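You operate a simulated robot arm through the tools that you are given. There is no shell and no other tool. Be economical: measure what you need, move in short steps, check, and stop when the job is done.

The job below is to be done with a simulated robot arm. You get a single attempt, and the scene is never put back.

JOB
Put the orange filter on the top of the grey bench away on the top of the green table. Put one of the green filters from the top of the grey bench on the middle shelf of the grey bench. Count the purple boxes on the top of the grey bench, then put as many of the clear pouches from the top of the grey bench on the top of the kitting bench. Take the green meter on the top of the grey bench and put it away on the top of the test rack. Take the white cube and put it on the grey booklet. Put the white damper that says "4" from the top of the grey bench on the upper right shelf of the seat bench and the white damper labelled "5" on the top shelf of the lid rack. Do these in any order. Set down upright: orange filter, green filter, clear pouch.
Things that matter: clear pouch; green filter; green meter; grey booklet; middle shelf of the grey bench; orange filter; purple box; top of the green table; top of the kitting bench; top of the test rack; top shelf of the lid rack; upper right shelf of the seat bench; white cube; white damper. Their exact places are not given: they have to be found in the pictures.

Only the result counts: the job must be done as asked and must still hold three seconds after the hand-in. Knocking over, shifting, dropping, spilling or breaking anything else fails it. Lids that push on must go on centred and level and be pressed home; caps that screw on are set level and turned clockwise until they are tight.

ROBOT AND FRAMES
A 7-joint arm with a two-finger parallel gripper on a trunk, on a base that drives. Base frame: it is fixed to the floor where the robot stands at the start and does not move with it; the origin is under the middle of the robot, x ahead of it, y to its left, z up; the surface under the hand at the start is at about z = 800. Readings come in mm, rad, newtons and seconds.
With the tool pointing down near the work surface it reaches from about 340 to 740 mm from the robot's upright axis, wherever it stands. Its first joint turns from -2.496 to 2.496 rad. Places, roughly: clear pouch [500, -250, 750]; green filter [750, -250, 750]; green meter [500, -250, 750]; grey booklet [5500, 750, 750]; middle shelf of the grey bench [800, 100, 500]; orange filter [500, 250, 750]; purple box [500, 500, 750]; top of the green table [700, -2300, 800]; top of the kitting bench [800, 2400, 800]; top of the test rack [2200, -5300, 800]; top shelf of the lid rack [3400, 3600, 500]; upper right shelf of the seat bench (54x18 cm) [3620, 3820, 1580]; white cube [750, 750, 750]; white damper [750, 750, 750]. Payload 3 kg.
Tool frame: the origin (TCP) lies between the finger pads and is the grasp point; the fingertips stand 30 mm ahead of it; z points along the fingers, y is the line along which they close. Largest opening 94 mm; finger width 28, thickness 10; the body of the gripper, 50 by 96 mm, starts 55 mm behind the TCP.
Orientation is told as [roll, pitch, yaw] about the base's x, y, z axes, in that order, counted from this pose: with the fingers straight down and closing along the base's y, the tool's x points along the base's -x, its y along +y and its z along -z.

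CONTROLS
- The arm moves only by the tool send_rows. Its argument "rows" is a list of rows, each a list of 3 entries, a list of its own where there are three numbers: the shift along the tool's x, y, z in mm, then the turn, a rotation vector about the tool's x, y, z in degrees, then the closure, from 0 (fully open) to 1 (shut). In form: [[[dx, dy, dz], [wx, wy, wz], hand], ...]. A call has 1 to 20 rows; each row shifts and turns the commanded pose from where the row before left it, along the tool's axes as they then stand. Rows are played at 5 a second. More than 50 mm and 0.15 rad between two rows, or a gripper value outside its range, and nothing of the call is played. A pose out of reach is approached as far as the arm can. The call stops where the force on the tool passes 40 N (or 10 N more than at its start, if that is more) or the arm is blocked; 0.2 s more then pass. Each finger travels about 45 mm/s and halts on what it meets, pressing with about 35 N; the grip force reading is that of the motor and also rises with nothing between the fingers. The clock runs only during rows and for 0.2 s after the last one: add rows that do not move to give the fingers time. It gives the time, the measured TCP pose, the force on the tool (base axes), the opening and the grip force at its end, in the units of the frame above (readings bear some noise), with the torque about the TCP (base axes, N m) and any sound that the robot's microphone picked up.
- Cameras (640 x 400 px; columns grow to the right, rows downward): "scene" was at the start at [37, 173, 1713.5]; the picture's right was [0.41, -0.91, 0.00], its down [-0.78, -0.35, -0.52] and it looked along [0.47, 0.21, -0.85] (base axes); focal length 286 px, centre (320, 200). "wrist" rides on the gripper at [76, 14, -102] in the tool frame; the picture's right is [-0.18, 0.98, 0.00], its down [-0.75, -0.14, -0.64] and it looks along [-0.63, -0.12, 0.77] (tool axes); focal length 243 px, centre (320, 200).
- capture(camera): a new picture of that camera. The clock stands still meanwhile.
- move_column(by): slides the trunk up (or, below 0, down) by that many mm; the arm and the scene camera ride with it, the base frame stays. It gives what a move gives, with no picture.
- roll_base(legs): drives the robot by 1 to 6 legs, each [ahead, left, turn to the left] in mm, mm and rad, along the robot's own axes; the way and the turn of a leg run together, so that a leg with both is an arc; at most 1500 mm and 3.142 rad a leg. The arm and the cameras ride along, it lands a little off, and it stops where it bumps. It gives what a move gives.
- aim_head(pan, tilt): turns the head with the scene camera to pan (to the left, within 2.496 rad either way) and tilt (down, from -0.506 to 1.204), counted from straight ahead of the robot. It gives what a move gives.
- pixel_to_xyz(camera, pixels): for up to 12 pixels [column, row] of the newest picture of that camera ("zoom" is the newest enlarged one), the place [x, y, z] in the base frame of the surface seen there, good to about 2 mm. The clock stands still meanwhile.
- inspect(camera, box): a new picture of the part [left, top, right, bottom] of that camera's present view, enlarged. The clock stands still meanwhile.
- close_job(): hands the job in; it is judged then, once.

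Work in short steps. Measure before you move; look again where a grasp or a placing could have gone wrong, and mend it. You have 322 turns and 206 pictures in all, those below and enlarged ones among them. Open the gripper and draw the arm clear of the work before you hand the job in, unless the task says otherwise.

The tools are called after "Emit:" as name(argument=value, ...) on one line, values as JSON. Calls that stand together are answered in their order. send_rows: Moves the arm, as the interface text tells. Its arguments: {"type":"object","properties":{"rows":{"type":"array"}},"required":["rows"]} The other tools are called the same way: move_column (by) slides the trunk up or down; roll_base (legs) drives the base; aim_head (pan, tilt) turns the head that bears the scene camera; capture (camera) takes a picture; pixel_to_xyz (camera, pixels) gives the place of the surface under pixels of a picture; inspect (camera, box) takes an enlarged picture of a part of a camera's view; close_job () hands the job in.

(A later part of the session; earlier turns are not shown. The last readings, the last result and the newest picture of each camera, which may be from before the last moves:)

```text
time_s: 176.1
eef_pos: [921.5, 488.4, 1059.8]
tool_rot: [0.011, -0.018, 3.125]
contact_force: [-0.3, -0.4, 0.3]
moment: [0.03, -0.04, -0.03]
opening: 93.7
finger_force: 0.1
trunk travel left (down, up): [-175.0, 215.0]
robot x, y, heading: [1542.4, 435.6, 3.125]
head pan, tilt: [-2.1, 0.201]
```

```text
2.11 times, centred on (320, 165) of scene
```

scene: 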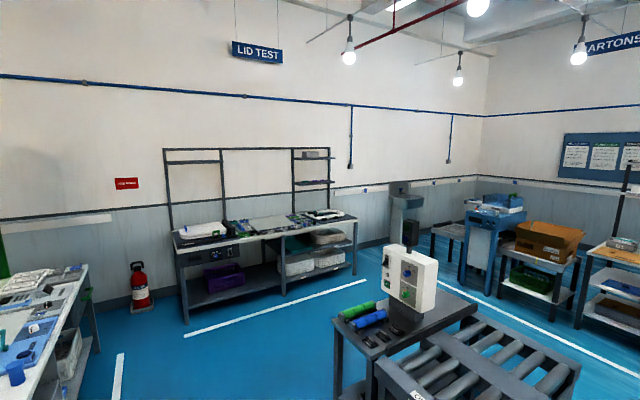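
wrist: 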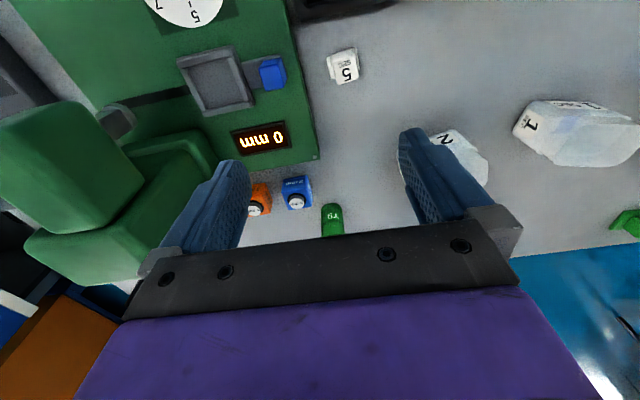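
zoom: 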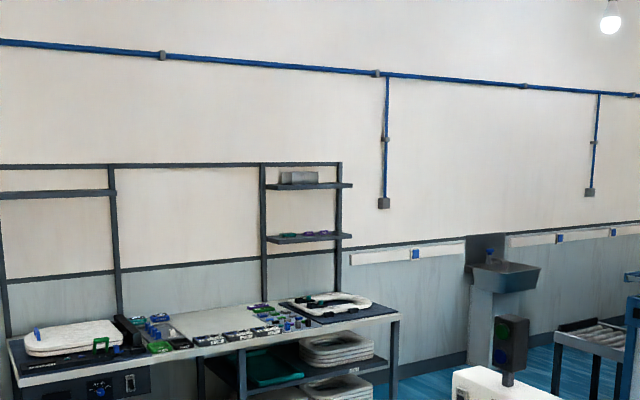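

Emit:
pixel_to_xyz(camera="zoom", pixels=[[280, 240], [330, 236], [300, 186], [340, 185], [110, 192], [270, 375], [330, 352], [385, 330], [300, 320], [320, 385], [210, 370], [350, 366]])

Emit:
pixel_to_xyz(camera="scene", pixels=[[310, 183], [295, 258], [318, 247], [230, 275], [300, 285], [325, 280], [356, 270], [350, 218], [185, 318], [285, 290], [325, 158], [190, 160]])

Emit:
inspect(camera="scene", box=[270, 210, 370, 300])

Emit:
inspect(camera="scene", box=[270, 140, 350, 200])

```text
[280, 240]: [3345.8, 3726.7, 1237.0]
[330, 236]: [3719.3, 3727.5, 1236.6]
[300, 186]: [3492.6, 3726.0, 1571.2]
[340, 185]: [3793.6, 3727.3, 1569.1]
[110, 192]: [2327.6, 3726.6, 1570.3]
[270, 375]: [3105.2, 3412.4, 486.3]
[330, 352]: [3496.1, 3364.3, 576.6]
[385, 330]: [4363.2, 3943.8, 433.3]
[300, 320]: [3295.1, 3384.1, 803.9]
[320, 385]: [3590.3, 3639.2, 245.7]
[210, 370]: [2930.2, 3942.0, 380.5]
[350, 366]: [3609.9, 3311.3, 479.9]
```

```text
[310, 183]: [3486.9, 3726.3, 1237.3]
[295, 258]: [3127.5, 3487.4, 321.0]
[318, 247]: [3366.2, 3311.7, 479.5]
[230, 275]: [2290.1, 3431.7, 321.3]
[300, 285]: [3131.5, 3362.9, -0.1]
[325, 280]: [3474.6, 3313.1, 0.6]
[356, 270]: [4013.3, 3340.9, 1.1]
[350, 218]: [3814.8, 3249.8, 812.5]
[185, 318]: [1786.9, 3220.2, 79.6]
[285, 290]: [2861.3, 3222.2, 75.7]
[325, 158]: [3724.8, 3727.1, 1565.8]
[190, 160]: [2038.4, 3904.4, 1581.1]
```

```text
4.44 times, centred on (320, 255) of scene
```

zoom: 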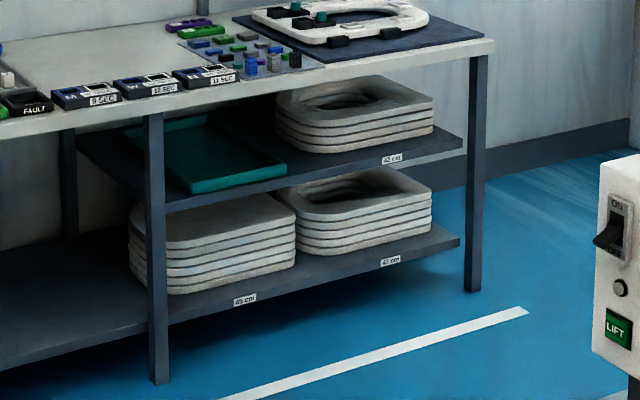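

```text
6.67 times, centred on (310, 170) of scene
```

zoom: 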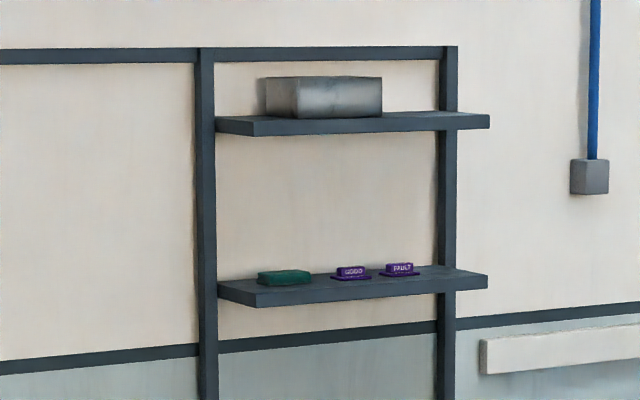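

The lid rack's top shelf (z≈480) lies under the seat bench top at y≥3311; so damper 5 gets a 45° grasp too. I move over it and tilt outward.

Emit:
send_rows(rows=[[[-13.5, 11.8, 33], [0, 0, 0], 0.3], [[-13.5, 11.8, 33], [0, 0, 0], 0.3], [[-13.5, 11.8, 33], [0, 0, 0], 0.3], [[0, 0, 0], [0, -7.4, 0], 0.3], [[0, 0, 0], [0, -7.4, 0], 0.3], [[0, 0, 0], [0, -7.4, 0], 0.3], [[0, 0, 0], [0, -7.4, 0], 0.3], [[0, 0, 0], [0, -7.4, 0], 0.3], [[0, 0, 0], [0, -7.4, 0], 0.3], [[0, 0, 0], [0, 0, 0], 0.3]])

Emit:
capture(camera="wrist")

```text
time_s: 178.3
eef_pos: [877.8, 451.9, 962.3]
tool_rot: [0.017, -0.796, 3.111]
contact_force: [0.1, 1.1, 0.3]
moment: [-0.02, -0.04, -0.01]
opening: 65.9
finger_force: 0.2
trunk travel left (down, up): [-175.0, 215.0]
robot x, y, heading: [1538.2, 436.2, 3.123]
head pan, tilt: [-2.1, 0.201]
```

```text
137 pictures are left
```

wrist: 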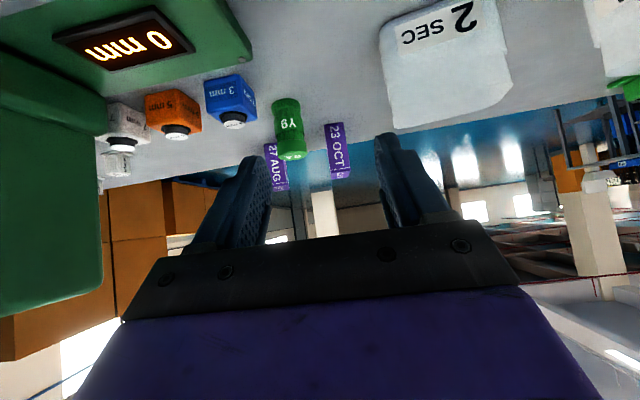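

Emit:
send_rows(rows=[[[37.7, -0.5, 18.2], [0, 0, 0], 0.3], [[37.7, -0.5, 18.2], [0, 0, 0], 0.3], [[30, -0.5, 11], [0, 0, 0], 0.3], [[0, 0, 0], [0, 0, 0], 0.3]])

Emit:
capture(camera="wrist")

```text
time_s: 179.3
eef_pos: [918.5, 450.6, 854.6]
tool_rot: [0.017, -0.793, 3.114]
contact_force: [0.1, -0.2, -0.4]
moment: [0.0, -0.02, 0.0]
opening: 65.9
finger_force: 0.1
trunk travel left (down, up): [-175.0, 215.0]
robot x, y, heading: [1536.7, 439.5, 3.128]
head pan, tilt: [-2.1, 0.201]
```

```text
136 pictures are left
```

wrist: 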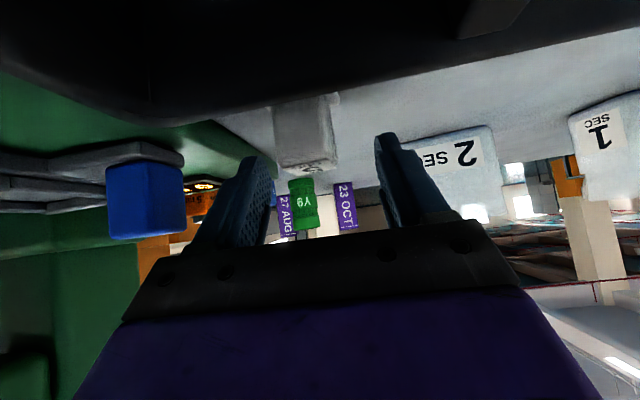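

The camera is close above the black tray. I measure the tray and damper before going lower.

Emit:
pixel_to_xyz(camera="wrist", pixels=[[320, 40], [150, 60], [450, 60], [305, 120], [305, 160], [320, 165], [290, 130], [325, 130], [320, 10]])

Emit:
inspect(camera="wrist", box=[230, 80, 410, 220])

Emit:
aim_head(pan=0.0, tilt=0.9)

Emit:
inspect(camera="scene", box=[220, 80, 440, 260])

```text
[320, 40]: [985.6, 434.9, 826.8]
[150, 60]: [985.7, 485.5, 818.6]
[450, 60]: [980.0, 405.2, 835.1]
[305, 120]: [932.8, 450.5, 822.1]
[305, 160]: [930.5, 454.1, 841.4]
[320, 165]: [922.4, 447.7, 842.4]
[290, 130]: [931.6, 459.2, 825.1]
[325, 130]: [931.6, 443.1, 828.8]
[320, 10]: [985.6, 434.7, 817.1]
```

```text
2.86 times, centred on (320, 150) of wrist
```

zoom: 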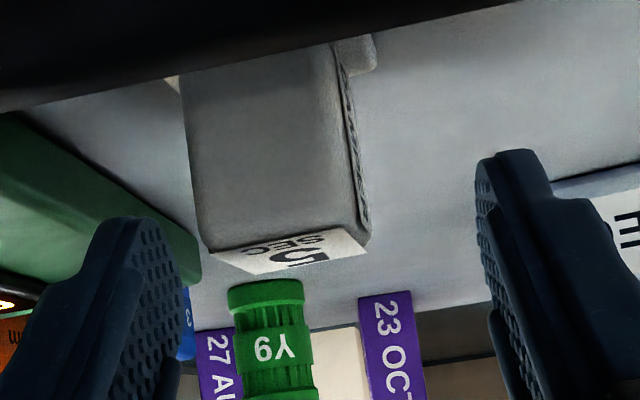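

```text
time_s: 181.3
eef_pos: [917.6, 449.5, 853.8]
tool_rot: [0.019, -0.793, 3.116]
contact_force: [0.2, 0.6, -0.2]
moment: [0.0, -0.03, 0.01]
opening: 65.7
finger_force: 0.0
trunk travel left (down, up): [-175.0, 215.0]
robot x, y, heading: [1541.6, 434.9, 3.126]
head pan, tilt: [0.0, 0.901]
```

```text
2.22 times, centred on (330, 170) of scene
```

zoom: 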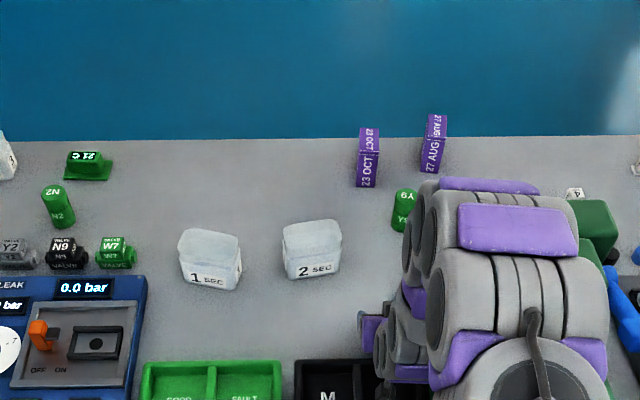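

The tray rim (x≥985, z≈840) clears the gripper. I lower 8 mm and close gently.

Emit:
send_rows(rows=[[[5.7, -1.5, 5.6], [0, 0, 0], 0.3], [[0, 0, 0], [0, 0, 0], 0.5], [[0, 0, 0], [0, 0, 0], 0.65], [[0, 0, 0], [0, 0, 0], 0.75], [[0, 0, 0], [0, 0, 0], 0.78], [[0, 0, 0], [0, 0, 0], 0.8], [[0, 0, 0], [0, 0, 0], 0.8]])

Emit:
inspect(camera="wrist", box=[200, 60, 440, 240])

```text
time_s: 182.9
eef_pos: [918.2, 451.4, 845.2]
tool_rot: [0.016, -0.793, 3.113]
contact_force: [1.0, -0.2, 0.5]
moment: [0.0, 0.0, -0.03]
opening: 31.3
finger_force: 35.4
trunk travel left (down, up): [-175.0, 215.0]
robot x, y, heading: [1540.9, 433.2, 3.123]
head pan, tilt: [0.0, 0.901]
```

```text
2.22 times, centred on (320, 150) of wrist
```

zoom: 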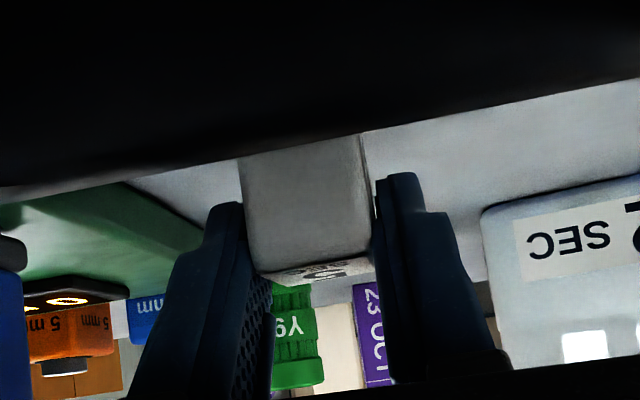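

Gripped (31 mm, 35 N). I lift.

Emit:
send_rows(rows=[[[-14, 0, -14], [0, 0, 0], 0.8], [[-34, 0, -34], [0, 0, 0], 0.8], [[-34, 0, -34], [0, 0, 0], 0.8], [[-34, 0, -34], [0, 0, 0], 0.8], [[-20, 0, -20], [0, 0, 0], 0.8], [[0, 0, 0], [0, 0, 0], 0.8]])

Emit:
capture(camera="wrist")

```text
time_s: 184.3
eef_pos: [921.0, 455.4, 1037.7]
tool_rot: [0.02, -0.792, 3.114]
contact_force: [0.6, 0.7, -0.5]
moment: [0.0, 0.0, -0.02]
opening: 31.3
finger_force: 34.6
trunk travel left (down, up): [-175.0, 215.0]
robot x, y, heading: [1540.3, 436.3, 3.128]
head pan, tilt: [0.0, 0.901]
```

```text
132 pictures are left
```

wrist: 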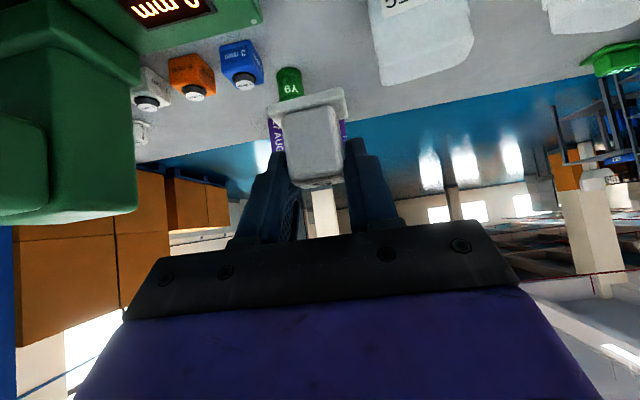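

Held. I back off, turn to face +y and drive along the aisle toward the lid bench.

Emit:
roll_base(legs=[[-280, 0, 0], [0, 0, -1.555], [1200, 0, 0], [700, 0, 0]])

Emit:
aim_head(pan=-0.8, tilt=0.4)

Emit:
capture(camera="scene")

```text
time_s: 199.2
eef_pos: [1790.1, 2969.2, 1037.4]
tool_rot: [0.018, -0.792, 1.572]
contact_force: [-0.1, 0.3, -0.2]
moment: [-0.02, 0.01, -0.02]
opening: 31.3
finger_force: 34.8
trunk travel left (down, up): [-175.0, 215.0]
robot x, y, heading: [1787.4, 2350.9, 1.581]
head pan, tilt: [0.0, 0.901]
```

```text
time_s: 200.3
eef_pos: [1791.3, 2965.9, 1038.8]
tool_rot: [0.017, -0.794, 1.57]
contact_force: [-1.2, 1.0, -0.1]
moment: [0.02, 0.03, -0.01]
opening: 31.5
finger_force: 35.0
trunk travel left (down, up): [-175.0, 215.0]
robot x, y, heading: [1792.5, 2344.0, 1.584]
head pan, tilt: [-0.799, 0.4]
```

```text
131 pictures are left
```

scene: 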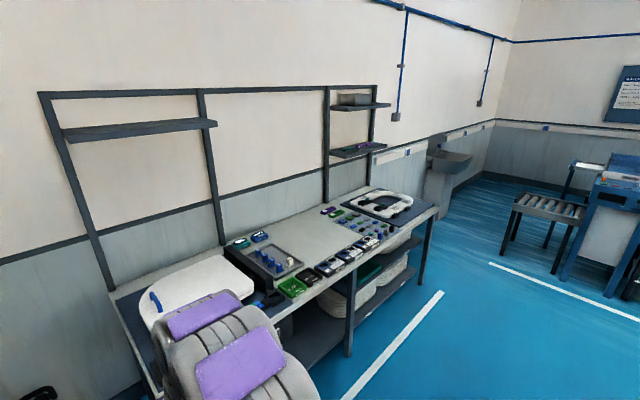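

Emit:
aim_head(pan=-1.5, tilt=0.6)

Emit:
capture(camera="scene")

Emit:
pixel_to_xyz(camera="scene", pixels=[[320, 200], [320, 300], [400, 200], [450, 250], [500, 300], [250, 200], [550, 350], [420, 300], [480, 200]])

```text
time_s: 201.4
eef_pos: [1791.0, 2966.9, 1038.4]
tool_rot: [0.018, -0.794, 1.572]
contact_force: [0.8, 0.1, -0.1]
moment: [0.04, -0.02, -0.03]
opening: 31.0
finger_force: 35.0
trunk travel left (down, up): [-175.0, 215.0]
robot x, y, heading: [1789.9, 2346.3, 1.583]
head pan, tilt: [-1.499, 0.6]
```

```text
130 pictures are left
```

scene: 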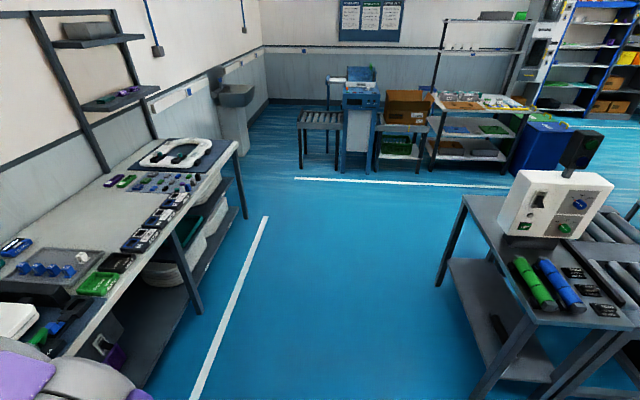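

```text
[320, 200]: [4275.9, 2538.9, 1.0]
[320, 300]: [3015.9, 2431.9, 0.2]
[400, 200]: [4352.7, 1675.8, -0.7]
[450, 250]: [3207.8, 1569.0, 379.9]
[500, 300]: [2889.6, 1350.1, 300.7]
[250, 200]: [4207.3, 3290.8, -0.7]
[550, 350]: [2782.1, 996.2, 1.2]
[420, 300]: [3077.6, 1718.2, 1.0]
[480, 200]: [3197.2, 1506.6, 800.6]
```

Free floor. I move right 1500 mm and look at the lid rack.

Emit:
roll_base(legs=[[0, -1500, 0]])

Emit:
aim_head(pan=-0.3, tilt=0.75)

Emit:
capture(camera="scene")

Emit:
capture(camera="wrist")

```text
time_s: 208.9
eef_pos: [3296.0, 2996.3, 1038.6]
tool_rot: [0.018, -0.795, 1.584]
contact_force: [0.3, 0.5, -0.4]
moment: [0.01, -0.01, -0.01]
opening: 31.1
finger_force: 35.1
trunk travel left (down, up): [-175.0, 215.0]
robot x, y, heading: [3301.2, 2377.1, 1.592]
head pan, tilt: [-1.499, 0.6]
```

```text
time_s: 210.3
eef_pos: [3296.6, 2995.5, 1039.1]
tool_rot: [0.017, -0.795, 1.583]
contact_force: [0.0, 0.5, -0.9]
moment: [0.01, 0.0, 0.01]
opening: 31.2
finger_force: 35.5
trunk travel left (down, up): [-175.0, 215.0]
robot x, y, heading: [3301.3, 2378.5, 1.597]
head pan, tilt: [-0.3, 0.75]
```

```text
129 pictures are left
```

scene: 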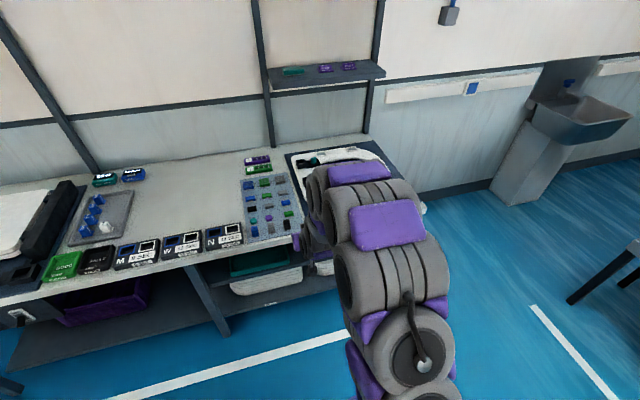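

```text
128 pictures are left
```

wrist: 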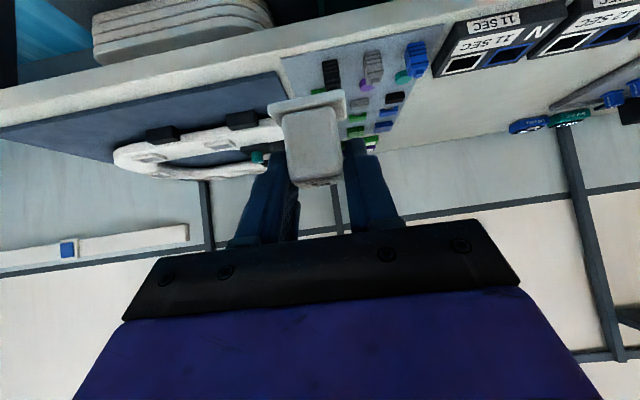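

I lower the trunk and the arm in front of the bench so that the wrist camera looks onto the shelf.

Emit:
move_column(by=-170)

Emit:
send_rows(rows=[[[34, 0, 34], [0, 0, 0], 0.8], [[34, 0, 34], [0, 0, 0], 0.8], [[34, 0, 34], [0, 0, 0], 0.8], [[34, 0, 34], [0, 0, 0], 0.8], [[34, 0, 34], [0, 0, 0], 0.8], [[0, 0, 0], [0, 0, 0], 0.8]])

Emit:
capture(camera="wrist")

Emit:
capture(camera="scene")

```text
time_s: 212.2
eef_pos: [3296.4, 2995.5, 870.6]
tool_rot: [0.017, -0.796, 1.583]
contact_force: [0.6, -0.2, -0.4]
moment: [0.01, -0.02, -0.02]
opening: 31.0
finger_force: 35.0
trunk travel left (down, up): [-5.0, 385.0]
robot x, y, heading: [3299.8, 2376.0, 1.596]
head pan, tilt: [-0.3, 0.75]
```

```text
time_s: 213.6
eef_pos: [3290.9, 2998.9, 629.1]
tool_rot: [0.017, -0.795, 1.583]
contact_force: [-0.2, 0.0, -1.3]
moment: [0.0, 0.0, -0.02]
opening: 31.2
finger_force: 35.1
trunk travel left (down, up): [-5.0, 385.0]
robot x, y, heading: [3301.7, 2378.3, 1.596]
head pan, tilt: [-0.3, 0.75]
```

```text
127 pictures are left
```

wrist: 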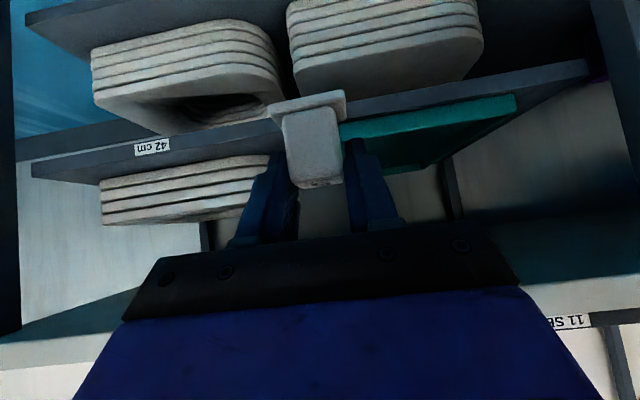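

```text
126 pictures are left
```

scene: 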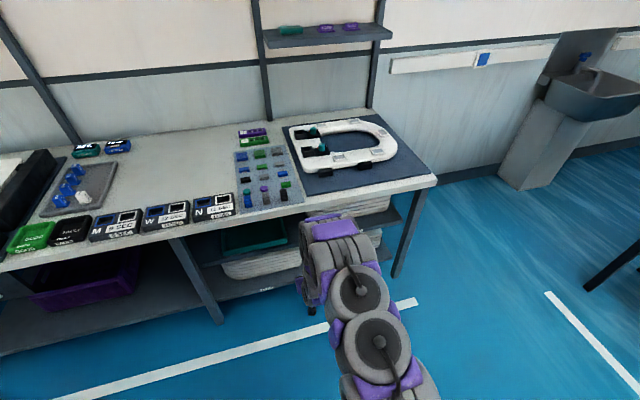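

Emit:
pixel_to_xyz(camera="wrist", pixels=[[60, 170], [95, 178], [35, 175], [260, 155], [270, 165], [360, 125], [400, 115], [515, 97], [550, 82], [575, 75], [580, 95], [530, 110]])

Emit:
inspect(camera="wrist", box=[0, 40, 300, 240])

Emit:
inspect(camera="wrist", box=[330, 40, 640, 240])

```text
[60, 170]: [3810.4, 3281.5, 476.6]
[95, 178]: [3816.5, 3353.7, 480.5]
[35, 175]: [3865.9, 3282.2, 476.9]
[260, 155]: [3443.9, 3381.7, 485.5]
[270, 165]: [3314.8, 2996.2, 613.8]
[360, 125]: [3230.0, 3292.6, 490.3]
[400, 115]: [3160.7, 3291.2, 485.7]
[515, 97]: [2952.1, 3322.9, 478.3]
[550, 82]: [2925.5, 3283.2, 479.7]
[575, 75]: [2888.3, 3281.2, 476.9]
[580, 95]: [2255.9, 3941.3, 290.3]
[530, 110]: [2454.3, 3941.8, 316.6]
```

```text
2.00 times, centred on (150, 140) of wrist
```

zoom: 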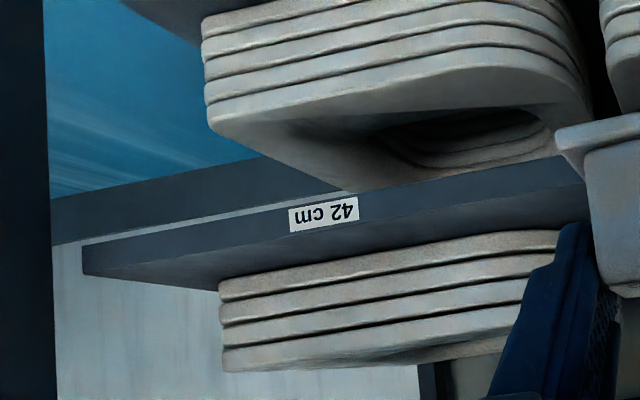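

```text
2.00 times, centred on (485, 140) of wrist
```

zoom: 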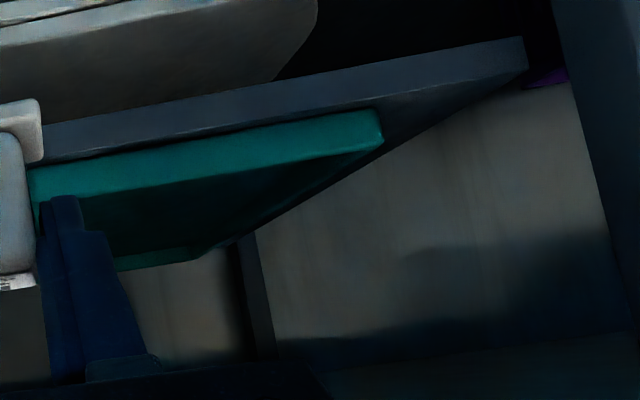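

The shelf top is z=480, front y=3280, and there is a free strip of about 95 mm in front of the lid stack (front ≈3380). I shift right 265 mm and lower to 20 mm above it.

Emit:
roll_base(legs=[[0, -265, -0.02]])

Emit:
send_rows(rows=[[[29, 0, 29], [0, 0, 0], 0.8], [[29, 0, 29], [0, 0, 0], 0.8], [[0, 0, 0], [0, 0, 0], 0.8]])

Emit:
capture(camera="wrist")

```text
time_s: 215.5
eef_pos: [3557.8, 3003.8, 627.4]
tool_rot: [0.002, -0.797, 1.574]
contact_force: [-1.8, 0.4, -0.4]
moment: [0.03, -0.06, -0.07]
opening: 31.5
finger_force: 35.4
trunk travel left (down, up): [-5.0, 385.0]
robot x, y, heading: [3563.4, 2383.5, 1.574]
head pan, tilt: [-0.3, 0.75]
```

```text
time_s: 216.3
eef_pos: [3563.1, 3002.4, 547.0]
tool_rot: [0.02, -0.798, 1.564]
contact_force: [-0.6, -0.2, 1.0]
moment: [0.01, 0.01, 0.01]
opening: 31.4
finger_force: 34.9
trunk travel left (down, up): [-5.0, 385.0]
robot x, y, heading: [3558.3, 2380.9, 1.575]
head pan, tilt: [-0.3, 0.75]
```

```text
123 pictures are left
```

wrist: 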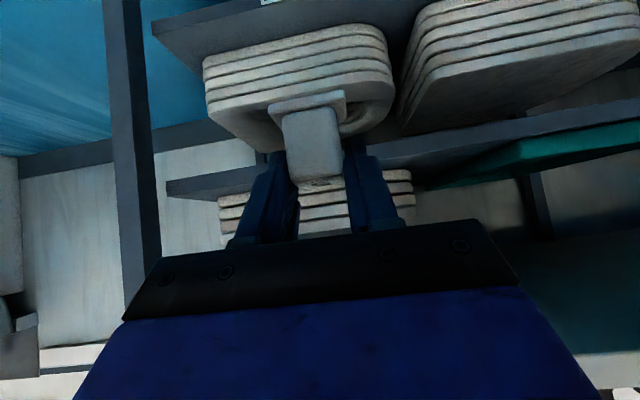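

Emit:
pixel_to_xyz(camera="wrist", pixels=[[235, 222], [410, 200], [390, 205], [225, 205], [200, 188], [140, 150], [180, 185]])

Emit:
roll_base(legs=[[220, 0, 0]])

Emit:
capture(camera="wrist")

```text
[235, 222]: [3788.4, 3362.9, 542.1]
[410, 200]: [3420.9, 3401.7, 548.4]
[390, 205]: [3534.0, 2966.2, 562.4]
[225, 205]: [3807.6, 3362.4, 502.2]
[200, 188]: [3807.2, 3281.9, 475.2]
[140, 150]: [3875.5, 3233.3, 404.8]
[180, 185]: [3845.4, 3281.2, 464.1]
```

```text
time_s: 218.0
eef_pos: [3569.3, 3226.6, 546.7]
tool_rot: [0.026, -0.799, 1.554]
contact_force: [0.0, -0.5, -0.6]
moment: [0.02, 0.03, 0.04]
opening: 31.2
finger_force: 35.1
trunk travel left (down, up): [-5.0, 385.0]
robot x, y, heading: [3559.7, 2603.8, 1.573]
head pan, tilt: [-0.3, 0.75]
```

```text
122 pictures are left
```

wrist: 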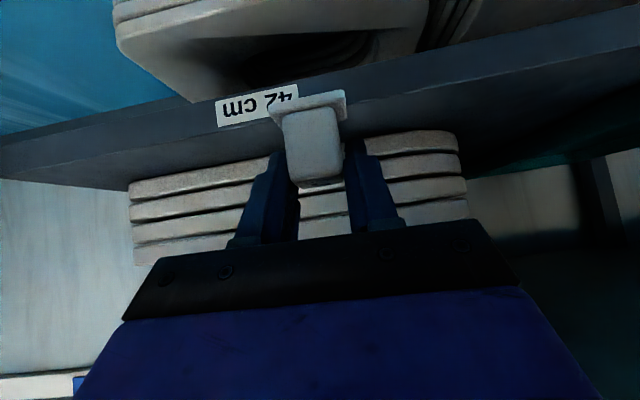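

Emit:
pixel_to_xyz(camera="wrist", pixels=[[200, 180], [240, 172], [420, 145], [400, 165], [320, 215], [250, 150], [400, 125], [320, 100], [300, 95]])

Emit:
roll_base(legs=[[84, 0, 0]])

Emit:
capture(camera="wrist")

```text
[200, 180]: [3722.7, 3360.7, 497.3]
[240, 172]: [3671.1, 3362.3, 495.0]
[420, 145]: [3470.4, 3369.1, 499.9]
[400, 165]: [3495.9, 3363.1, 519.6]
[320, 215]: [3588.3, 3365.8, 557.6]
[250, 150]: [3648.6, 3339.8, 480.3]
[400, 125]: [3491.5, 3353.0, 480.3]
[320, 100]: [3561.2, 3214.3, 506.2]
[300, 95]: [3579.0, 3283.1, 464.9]
```

```text
time_s: 219.1
eef_pos: [3567.0, 3308.7, 549.0]
tool_rot: [0.021, -0.801, 1.555]
contact_force: [0.1, 0.8, -0.2]
moment: [-0.01, 0.03, -0.01]
opening: 31.0
finger_force: 34.9
trunk travel left (down, up): [-5.0, 385.0]
robot x, y, heading: [3562.9, 2690.5, 1.572]
head pan, tilt: [-0.3, 0.75]
```

```text
121 pictures are left
```

wrist: 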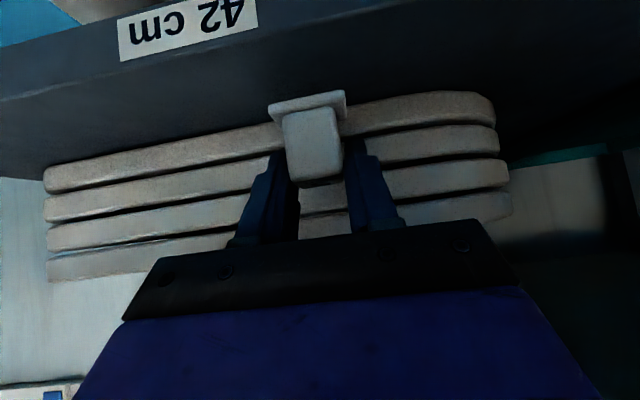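

In place over the strip. I lower in small steps.

Emit:
send_rows(rows=[[[7, 0, 7], [0, 0, 0], 0.8], [[5, 0, 5], [0, 0, 0], 0.8], [[1.4, 0, 1.4], [0, 0, 0], 0.8], [[0, 0, 0], [0, 0, 0], 0.8]])

Emit:
send_rows(rows=[[[1.4, 0, 1.4], [0, 0, 0], 0.8], [[0.7, 0, 0.7], [0, 0, 0], 0.8], [[0, 0, 0], [0, 0, 0], 0.8]])

```text
time_s: 220.1
eef_pos: [3566.4, 3308.4, 530.7]
tool_rot: [0.021, -0.801, 1.555]
contact_force: [0.1, 0.1, -0.5]
moment: [0.0, -0.01, -0.01]
opening: 31.4
finger_force: 35.1
trunk travel left (down, up): [-5.0, 385.0]
robot x, y, heading: [3564.1, 2692.1, 1.57]
head pan, tilt: [-0.3, 0.75]
```

```text
time_s: 220.9
eef_pos: [3567.2, 3309.1, 527.6]
tool_rot: [0.021, -0.801, 1.555]
contact_force: [0.0, 0.3, 0.0]
moment: [0.01, -0.01, 0.02]
opening: 31.0
finger_force: 35.1
trunk travel left (down, up): [-5.0, 385.0]
robot x, y, heading: [3559.2, 2689.7, 1.572]
head pan, tilt: [-0.3, 0.75]
```

Emit:
send_rows(rows=[[[0.8, 0, 0.8], [0, 0, 0], 0.8], [[0, 0, 0], [0, 0, 0], 0.8]])

Emit:
send_rows(rows=[[[0.8, 0, 0.8], [0, 0, 0], 0.8], [[0, 0, 0], [0, 0, 0], 0.8]])

Emit:
send_rows(rows=[[[0.7, 0, 0.7], [0, 0, 0], 0.8], [[0, 0, 0], [0, 0, 0], 0.8]])

```text
time_s: 221.5
eef_pos: [3568.4, 3308.8, 527.2]
tool_rot: [0.023, -0.803, 1.557]
contact_force: [-0.3, 0.5, -1.0]
moment: [0.01, 0.01, 0.0]
opening: 31.3
finger_force: 34.7
trunk travel left (down, up): [-5.0, 385.0]
robot x, y, heading: [3564.6, 2688.4, 1.57]
head pan, tilt: [-0.3, 0.75]
```

```text
time_s: 222.1
eef_pos: [3567.1, 3307.7, 526.4]
tool_rot: [0.021, -0.801, 1.556]
contact_force: [0.0, -0.4, -1.3]
moment: [0.0, -0.03, 0.0]
opening: 31.2
finger_force: 34.7
trunk travel left (down, up): [-5.0, 385.0]
robot x, y, heading: [3563.1, 2690.5, 1.569]
head pan, tilt: [-0.3, 0.75]
```

```text
time_s: 222.7
eef_pos: [3568.0, 3309.7, 524.3]
tool_rot: [0.022, -0.801, 1.555]
contact_force: [0.9, -1.8, 6.2]
moment: [-0.14, -0.18, 0.0]
opening: 31.4
finger_force: 36.0
trunk travel left (down, up): [-5.0, 385.0]
robot x, y, heading: [3565.6, 2687.7, 1.568]
head pan, tilt: [-0.3, 0.75]
```

Contact (6 N). I open and back off.

Emit:
send_rows(rows=[[[0, 0, 0], [0, 0, 0], 0.6], [[0, 0, 0], [0, 0, 0], 0.4], [[0, 0, 0], [0, 0, 0], 0.3], [[0, 0, 0], [0, 0, 0], 0.3], [[-3.5, 0, -3.5], [0, 0, 0], 0.3], [[0, 0, 0], [0, 0, 0], 0.3]])

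Emit:
roll_base(legs=[[-300, 0, 0]])

Emit:
capture(camera="wrist")

```text
time_s: 224.1
eef_pos: [3567.5, 3309.8, 530.5]
tool_rot: [0.021, -0.802, 1.555]
contact_force: [0.6, 0.3, 0.2]
moment: [0.0, -0.01, 0.0]
opening: 65.9
finger_force: 0.1
trunk travel left (down, up): [-5.0, 385.0]
robot x, y, heading: [3562.3, 2688.8, 1.57]
head pan, tilt: [-0.3, 0.75]
```

```text
time_s: 226.1
eef_pos: [3565.8, 3012.3, 529.9]
tool_rot: [0.021, -0.802, 1.557]
contact_force: [0.6, 0.2, 0.6]
moment: [0.01, 0.02, 0.03]
opening: 65.7
finger_force: 0.1
trunk travel left (down, up): [-5.0, 385.0]
robot x, y, heading: [3564.6, 2393.9, 1.574]
head pan, tilt: [-0.3, 0.75]
```

```text
120 pictures are left
```

wrist: 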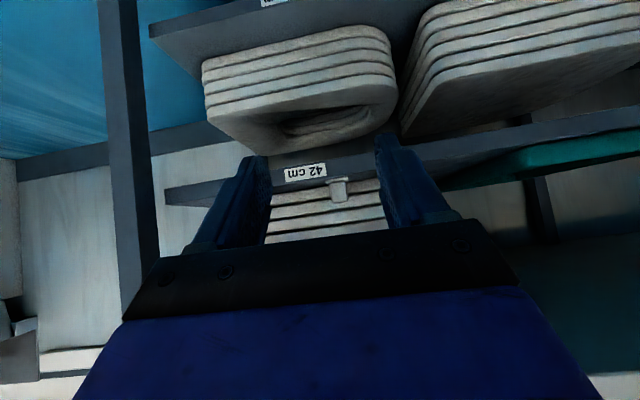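

Damper 5 stands on the lid rack's top shelf. I raise trunk and arm, and drive back to the rear of the grey bench near y=800.

Emit:
move_column(by=170)

Emit:
send_rows(rows=[[[-34, 0, -34], [0, 0, 0], 0], [[-34, 0, -34], [0, 0, 0], 0], [[-34, 0, -34], [0, 0, 0], 0], [[-34, 0, -34], [0, 0, 0], 0], [[-34, 0, -34], [0, 0, 0], 0], [[-34, 0, -34], [0, 0, 0], 0], [[-34, 0, -34], [0, 0, 0], 0], [[-34, 0, -34], [0, 0, 0], 0], [[0, 0, 0], [0, 0, 0], 0]])

Emit:
aim_head(pan=-0.1, tilt=0.1)

Emit:
capture(camera="scene")

```text
time_s: 228.0
eef_pos: [3566.5, 3011.3, 701.2]
tool_rot: [0.023, -0.802, 1.559]
contact_force: [0.2, -0.6, -0.9]
moment: [0.04, 0.01, 0.0]
opening: 65.8
finger_force: 0.1
trunk travel left (down, up): [-175.0, 215.0]
robot x, y, heading: [3563.9, 2397.0, 1.575]
head pan, tilt: [-0.3, 0.75]
```

```text
time_s: 230.0
eef_pos: [3571.7, 3007.5, 1083.7]
tool_rot: [0.025, -0.804, 1.559]
contact_force: [-0.4, -0.4, 0.5]
moment: [-0.05, 0.0, 0.03]
opening: 93.9
finger_force: 0.1
trunk travel left (down, up): [-175.0, 215.0]
robot x, y, heading: [3562.3, 2390.3, 1.573]
head pan, tilt: [-0.3, 0.75]
```

```text
time_s: 231.0
eef_pos: [3572.3, 3006.7, 1083.8]
tool_rot: [0.022, -0.801, 1.557]
contact_force: [-0.2, -0.1, -0.5]
moment: [0.01, -0.02, -0.02]
opening: 94.1
finger_force: 0.0
trunk travel left (down, up): [-175.0, 215.0]
robot x, y, heading: [3562.6, 2395.1, 1.572]
head pan, tilt: [-0.099, 0.099]
```

```text
119 pictures are left
```

scene: 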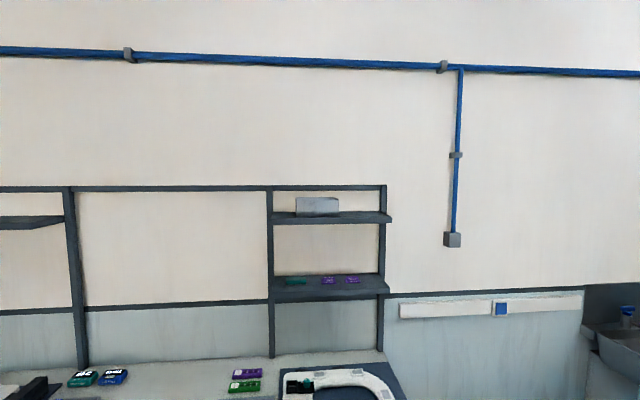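

Emit:
pixel_to_xyz(camera="scene", pixels=[[365, 216], [345, 216], [375, 213], [318, 205], [330, 188], [382, 250], [270, 250], [390, 218], [300, 217], [340, 208], [360, 222]])

Emit:
inspect(camera="scene", box=[250, 170, 410, 310])

Emit:
roll_base(legs=[[0, 1500, 0], [-700, 250, 0], [-850, 0, 0], [0, 0, 1.56]])

```text
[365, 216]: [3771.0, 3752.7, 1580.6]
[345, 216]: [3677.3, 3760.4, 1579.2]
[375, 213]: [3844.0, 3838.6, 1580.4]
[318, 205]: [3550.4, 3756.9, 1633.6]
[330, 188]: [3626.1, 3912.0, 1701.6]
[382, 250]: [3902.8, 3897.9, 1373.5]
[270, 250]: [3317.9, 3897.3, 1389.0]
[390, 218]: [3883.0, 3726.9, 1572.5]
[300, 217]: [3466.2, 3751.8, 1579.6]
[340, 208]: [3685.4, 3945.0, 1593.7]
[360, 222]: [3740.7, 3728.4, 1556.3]
```

```text
2.86 times, centred on (330, 240) of scene
```

zoom: 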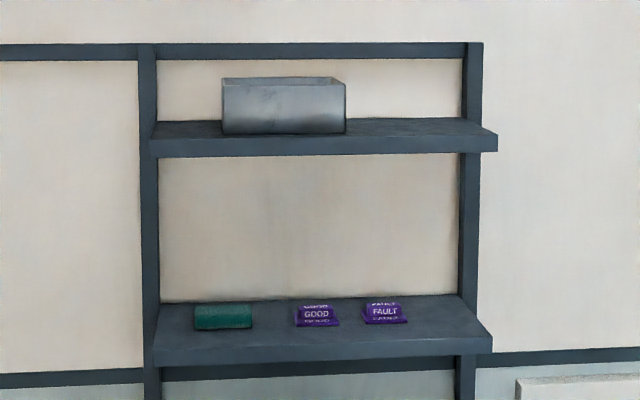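

```text
time_s: 249.9
eef_pos: [1162.8, 927.6, 1085.4]
tool_rot: [0.023, -0.802, 3.086]
contact_force: [0.8, 0.4, -0.1]
moment: [0.0, -0.01, -0.04]
opening: 94.0
finger_force: 0.0
trunk travel left (down, up): [-175.0, 215.0]
robot x, y, heading: [1773.3, 890.5, 3.1]
head pan, tilt: [-0.099, 0.099]
```

Upper right shelf: top z=1580, y from 3727, free for x 3680–3860. Now I look at the grey bench from behind.

Emit:
aim_head(pan=0.0, tilt=0.6)

Emit:
inspect(camera="scene", box=[120, 80, 600, 380])

Emit:
capture(camera="wrist")

Emit:
capture(camera="scene")

```text
time_s: 250.8
eef_pos: [1163.6, 927.0, 1085.8]
tool_rot: [0.022, -0.803, 3.084]
contact_force: [-0.1, 0.1, -0.1]
moment: [-0.03, 0.03, 0.0]
opening: 94.0
finger_force: 0.0
trunk travel left (down, up): [-175.0, 215.0]
robot x, y, heading: [1775.3, 891.5, 3.103]
head pan, tilt: [0.0, 0.6]
```

```text
1.33 times, centred on (360, 230) of scene
```

zoom: 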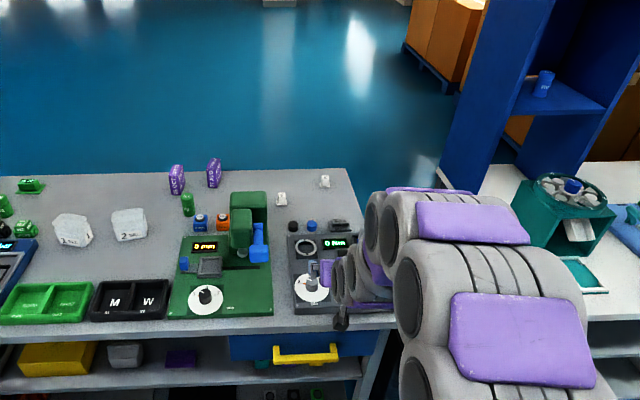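

```text
116 pictures are left
```

wrist: 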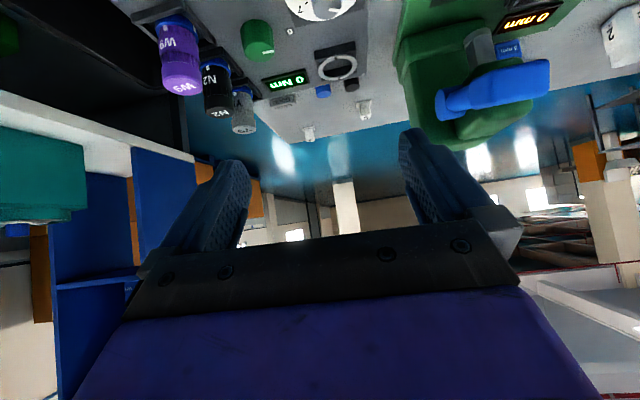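

```text
115 pictures are left
```

scene: 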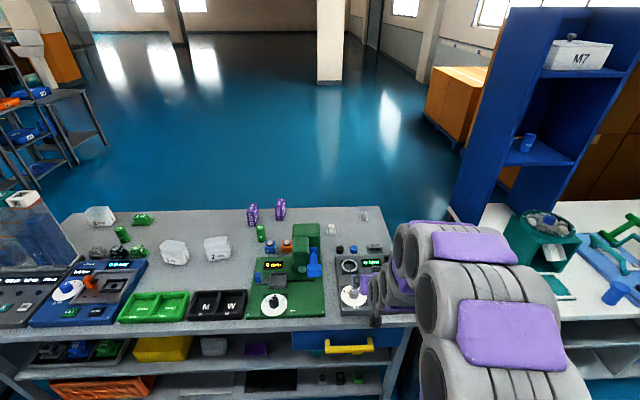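

Emit:
pixel_to_xyz(camera="scene", pixels=[[305, 228], [318, 228], [318, 240], [315, 265], [319, 270], [306, 250], [331, 229], [270, 245], [286, 246], [350, 267], [363, 285], [352, 250]])

Emit:
pixel_to_xyz(camera="wrist", pixels=[[175, 60], [165, 20], [180, 80], [212, 80], [255, 40], [320, 5], [335, 68], [365, 105], [440, 105], [470, 90], [545, 80], [410, 40]])

```text
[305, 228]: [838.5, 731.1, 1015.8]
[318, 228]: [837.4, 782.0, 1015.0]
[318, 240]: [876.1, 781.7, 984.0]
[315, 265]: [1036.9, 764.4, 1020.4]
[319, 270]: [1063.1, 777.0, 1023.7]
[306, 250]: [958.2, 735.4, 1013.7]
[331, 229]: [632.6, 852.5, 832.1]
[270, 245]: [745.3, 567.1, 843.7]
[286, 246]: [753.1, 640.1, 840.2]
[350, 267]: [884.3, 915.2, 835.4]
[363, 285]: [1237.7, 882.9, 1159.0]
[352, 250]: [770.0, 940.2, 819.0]
```

```text
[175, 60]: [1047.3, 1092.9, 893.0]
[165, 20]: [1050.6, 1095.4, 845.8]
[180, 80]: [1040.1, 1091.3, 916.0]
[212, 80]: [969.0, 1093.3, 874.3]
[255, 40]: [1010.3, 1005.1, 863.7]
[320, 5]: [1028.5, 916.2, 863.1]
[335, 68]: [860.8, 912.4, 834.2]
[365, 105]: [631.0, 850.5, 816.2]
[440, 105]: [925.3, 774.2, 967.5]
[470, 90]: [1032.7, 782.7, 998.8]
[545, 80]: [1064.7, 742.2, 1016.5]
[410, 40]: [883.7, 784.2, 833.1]
```

The path to damper 4 (620,848) between the green gauge (y<785, z up to 1024) and the torque meter is free for a 45° tool. I check the yellow handle's protrusion before closing in.

Emit:
pixel_to_xyz(camera="scene", pixels=[[350, 347], [350, 330], [330, 352], [370, 348], [300, 322]])

Emit:
roll_base(legs=[[0, 50, 0.035], [300, 0, 0]])

Emit:
capture(camera="wrist")

```text
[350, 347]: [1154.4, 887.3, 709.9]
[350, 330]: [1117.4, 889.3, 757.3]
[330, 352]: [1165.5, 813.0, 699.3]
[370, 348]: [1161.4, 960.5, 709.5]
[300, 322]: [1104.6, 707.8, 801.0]
```

```text
time_s: 253.4
eef_pos: [856.7, 898.9, 1084.6]
tool_rot: [0.059, -0.802, 3.081]
contact_force: [0.5, 2.1, -0.5]
moment: [-0.16, -0.02, 0.11]
opening: 94.2
finger_force: 0.0
trunk travel left (down, up): [-175.0, 215.0]
robot x, y, heading: [1466.5, 850.3, 3.131]
head pan, tilt: [0.0, 0.6]
```

```text
114 pictures are left
```

wrist: 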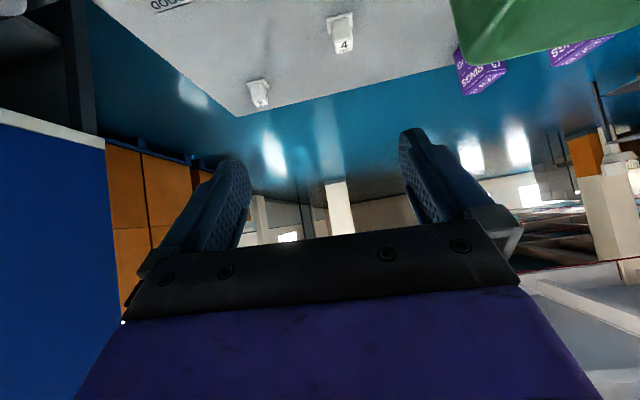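

Emit:
roll_base(legs=[[62, 0, 0]])

Emit:
inspect(camera="wrist", box=[220, 0, 420, 120])

```text
time_s: 254.4
eef_pos: [796.2, 904.1, 1084.9]
tool_rot: [0.058, -0.804, 3.075]
contact_force: [-0.4, 1.5, -0.4]
moment: [-0.09, 0.04, 0.08]
opening: 94.1
finger_force: 0.0
trunk travel left (down, up): [-175.0, 215.0]
robot x, y, heading: [1405.1, 855.0, 3.127]
head pan, tilt: [0.0, 0.6]
```

```text
3.20 times, centred on (320, 60) of wrist
```

zoom: 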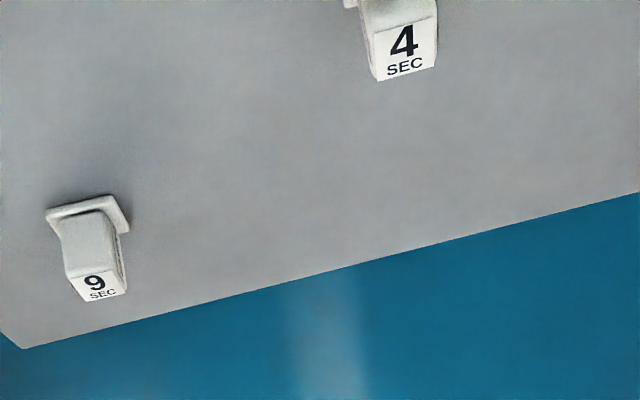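

The force reading and tool yaw changed slightly; I check whether the arm touches something.

Emit:
capture(camera="scene")

Emit:
send_rows(rows=[[[0, 0, 0], [0, 0, 0], 0], [[0, 0, 0], [0, 0, 0], 0]])

```text
112 pictures are left
```

scene: 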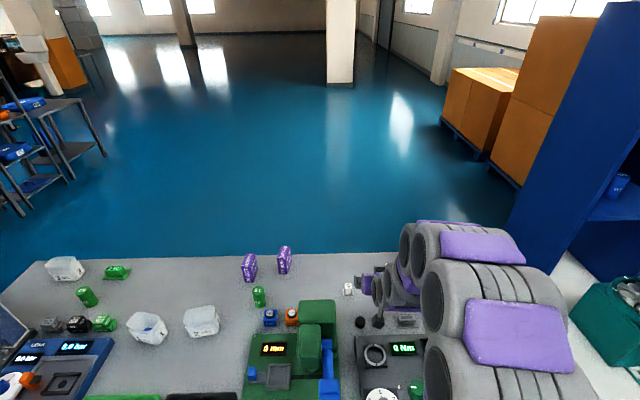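

```text
time_s: 255.0
eef_pos: [797.9, 902.2, 1087.4]
tool_rot: [0.047, -0.81, 3.081]
contact_force: [-0.5, 1.2, -0.2]
moment: [-0.06, 0.02, 0.03]
opening: 94.0
finger_force: 0.0
trunk travel left (down, up): [-175.0, 215.0]
robot x, y, heading: [1405.3, 863.8, 3.125]
head pan, tilt: [0.0, 0.6]
```

Emit:
pixel_to_xyz(camera="scene", pixels=[[505, 330], [560, 360], [585, 380], [605, 320], [590, 290], [480, 250], [620, 390], [575, 330]])

Emit:
send_rows(rows=[[[0, 0, 0], [0, 0, 0], 0], [[0, 0, 0], [0, 0, 0], 0], [[0, 0, 0], [0, 0, 0], 0], [[0, 0, 0], [0, 0, 0], 0]])

```text
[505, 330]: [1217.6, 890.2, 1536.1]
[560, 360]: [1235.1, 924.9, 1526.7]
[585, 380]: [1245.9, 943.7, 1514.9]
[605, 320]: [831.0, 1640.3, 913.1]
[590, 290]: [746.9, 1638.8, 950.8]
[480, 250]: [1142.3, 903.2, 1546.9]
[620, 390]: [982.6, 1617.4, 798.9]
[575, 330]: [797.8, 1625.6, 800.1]
```

```text
time_s: 256.0
eef_pos: [797.5, 899.0, 1086.8]
tool_rot: [0.049, -0.807, 3.079]
contact_force: [-0.2, 0.1, 0.1]
moment: [-0.05, 0.05, 0.07]
opening: 93.8
finger_force: 0.1
trunk travel left (down, up): [-175.0, 215.0]
robot x, y, heading: [1407.1, 858.9, 3.129]
head pan, tilt: [0.0, 0.6]
```

The arm is free (0.1 N). I measure damper 4 in a fresh wrist view.

Emit:
inspect(camera="wrist", box=[310, 0, 390, 50])

```text
8.00 times, centred on (350, 25) of wrist
```

zoom: 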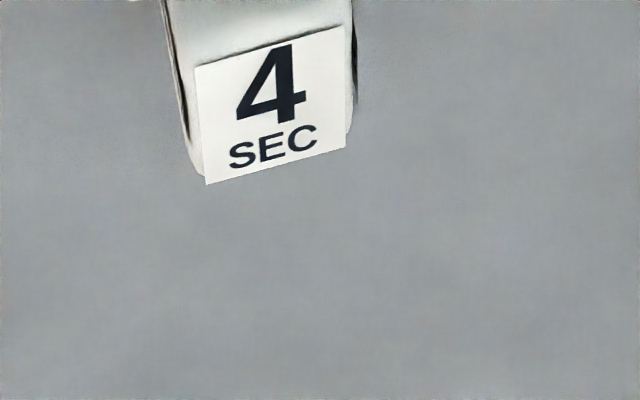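

Emit:
pixel_to_xyz(camera="zoom", pixels=[[198, 70], [338, 30], [343, 145], [208, 180], [270, 105], [175, 30], [352, 60], [250, 20]])

```text
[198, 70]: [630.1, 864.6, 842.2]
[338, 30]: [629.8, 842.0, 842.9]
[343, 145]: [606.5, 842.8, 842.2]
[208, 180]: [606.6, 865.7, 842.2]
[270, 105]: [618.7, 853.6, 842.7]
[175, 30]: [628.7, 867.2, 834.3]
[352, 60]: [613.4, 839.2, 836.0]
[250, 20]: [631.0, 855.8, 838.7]
```

Damper 4 is at (618,853.5), top 842, axis-aligned. I straighten the tool and go above it.

Emit:
send_rows(rows=[[[0, 0, 0], [0.25, 0, -2.46], 0.3], [[-6.5, 9.1, 43.5], [0, 0, 0], 0.3], [[-6.5, 9.1, 43.5], [0, 0, 0], 0.3], [[-6.5, 9.1, 43.5], [0, 0, 0], 0.3], [[-6.5, 9.1, 43.5], [0, 0, 0], 0.3], [[-6.5, 9.1, 43.5], [0, 0, 0], 0.3], [[0, 0, 0], [0, 0, 0], 0.3], [[0, 0, 0], [0, 0, 0], 0.3]])

Emit:
capture(camera="scene")

Emit:
capture(camera="wrist")

```text
time_s: 257.8
eef_pos: [617.8, 842.5, 955.9]
tool_rot: [-0.017, -0.808, -3.126]
contact_force: [0.4, 0.3, -0.7]
moment: [0.03, 0.02, 0.0]
opening: 65.8
finger_force: 0.2
trunk travel left (down, up): [-175.0, 215.0]
robot x, y, heading: [1408.5, 857.2, 3.125]
head pan, tilt: [0.0, 0.6]
```

```text
110 pictures are left
```

scene: 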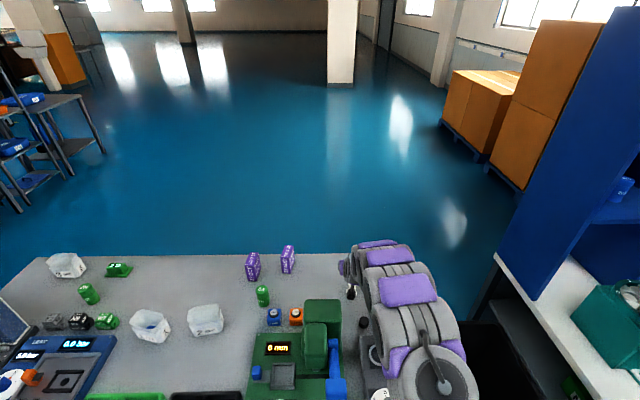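

```text
109 pictures are left
```

wrist: 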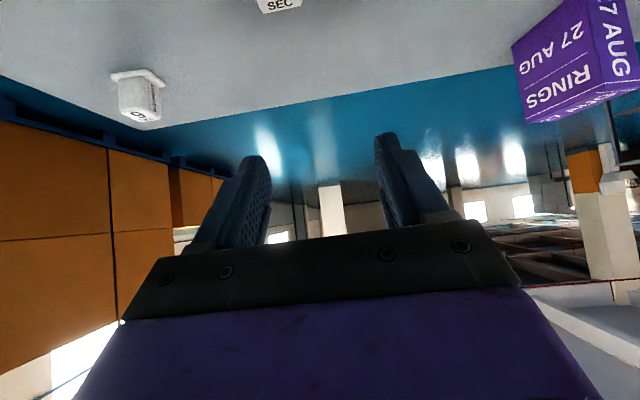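

Emit:
send_rows(rows=[[[0, -11, 0], [0, 0, 0], 0.3], [[27, 0, 25.8], [0, 0, 0], 0.3], [[27, 0, 25.8], [0, 0, 0], 0.3], [[0, 0, 0], [0, 0, 0], 0.3]])

Emit:
capture(camera="wrist")

```text
time_s: 258.8
eef_pos: [618.6, 848.1, 884.7]
tool_rot: [-0.023, -0.806, -3.123]
contact_force: [0.2, 0.0, -0.2]
moment: [0.01, -0.02, -0.02]
opening: 66.0
finger_force: 0.0
trunk travel left (down, up): [-175.0, 215.0]
robot x, y, heading: [1408.3, 853.8, 3.128]
head pan, tilt: [0.0, 0.6]
```

```text
108 pictures are left
```

wrist: 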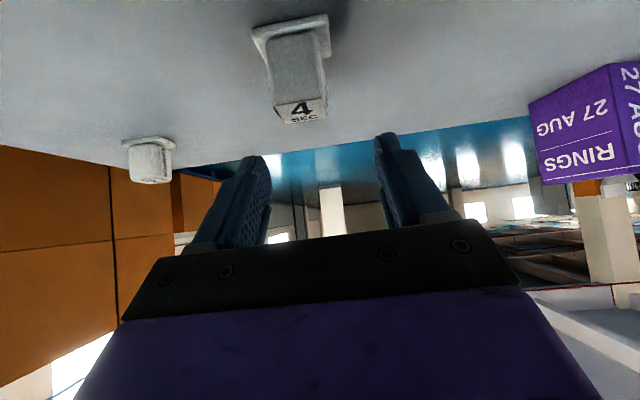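

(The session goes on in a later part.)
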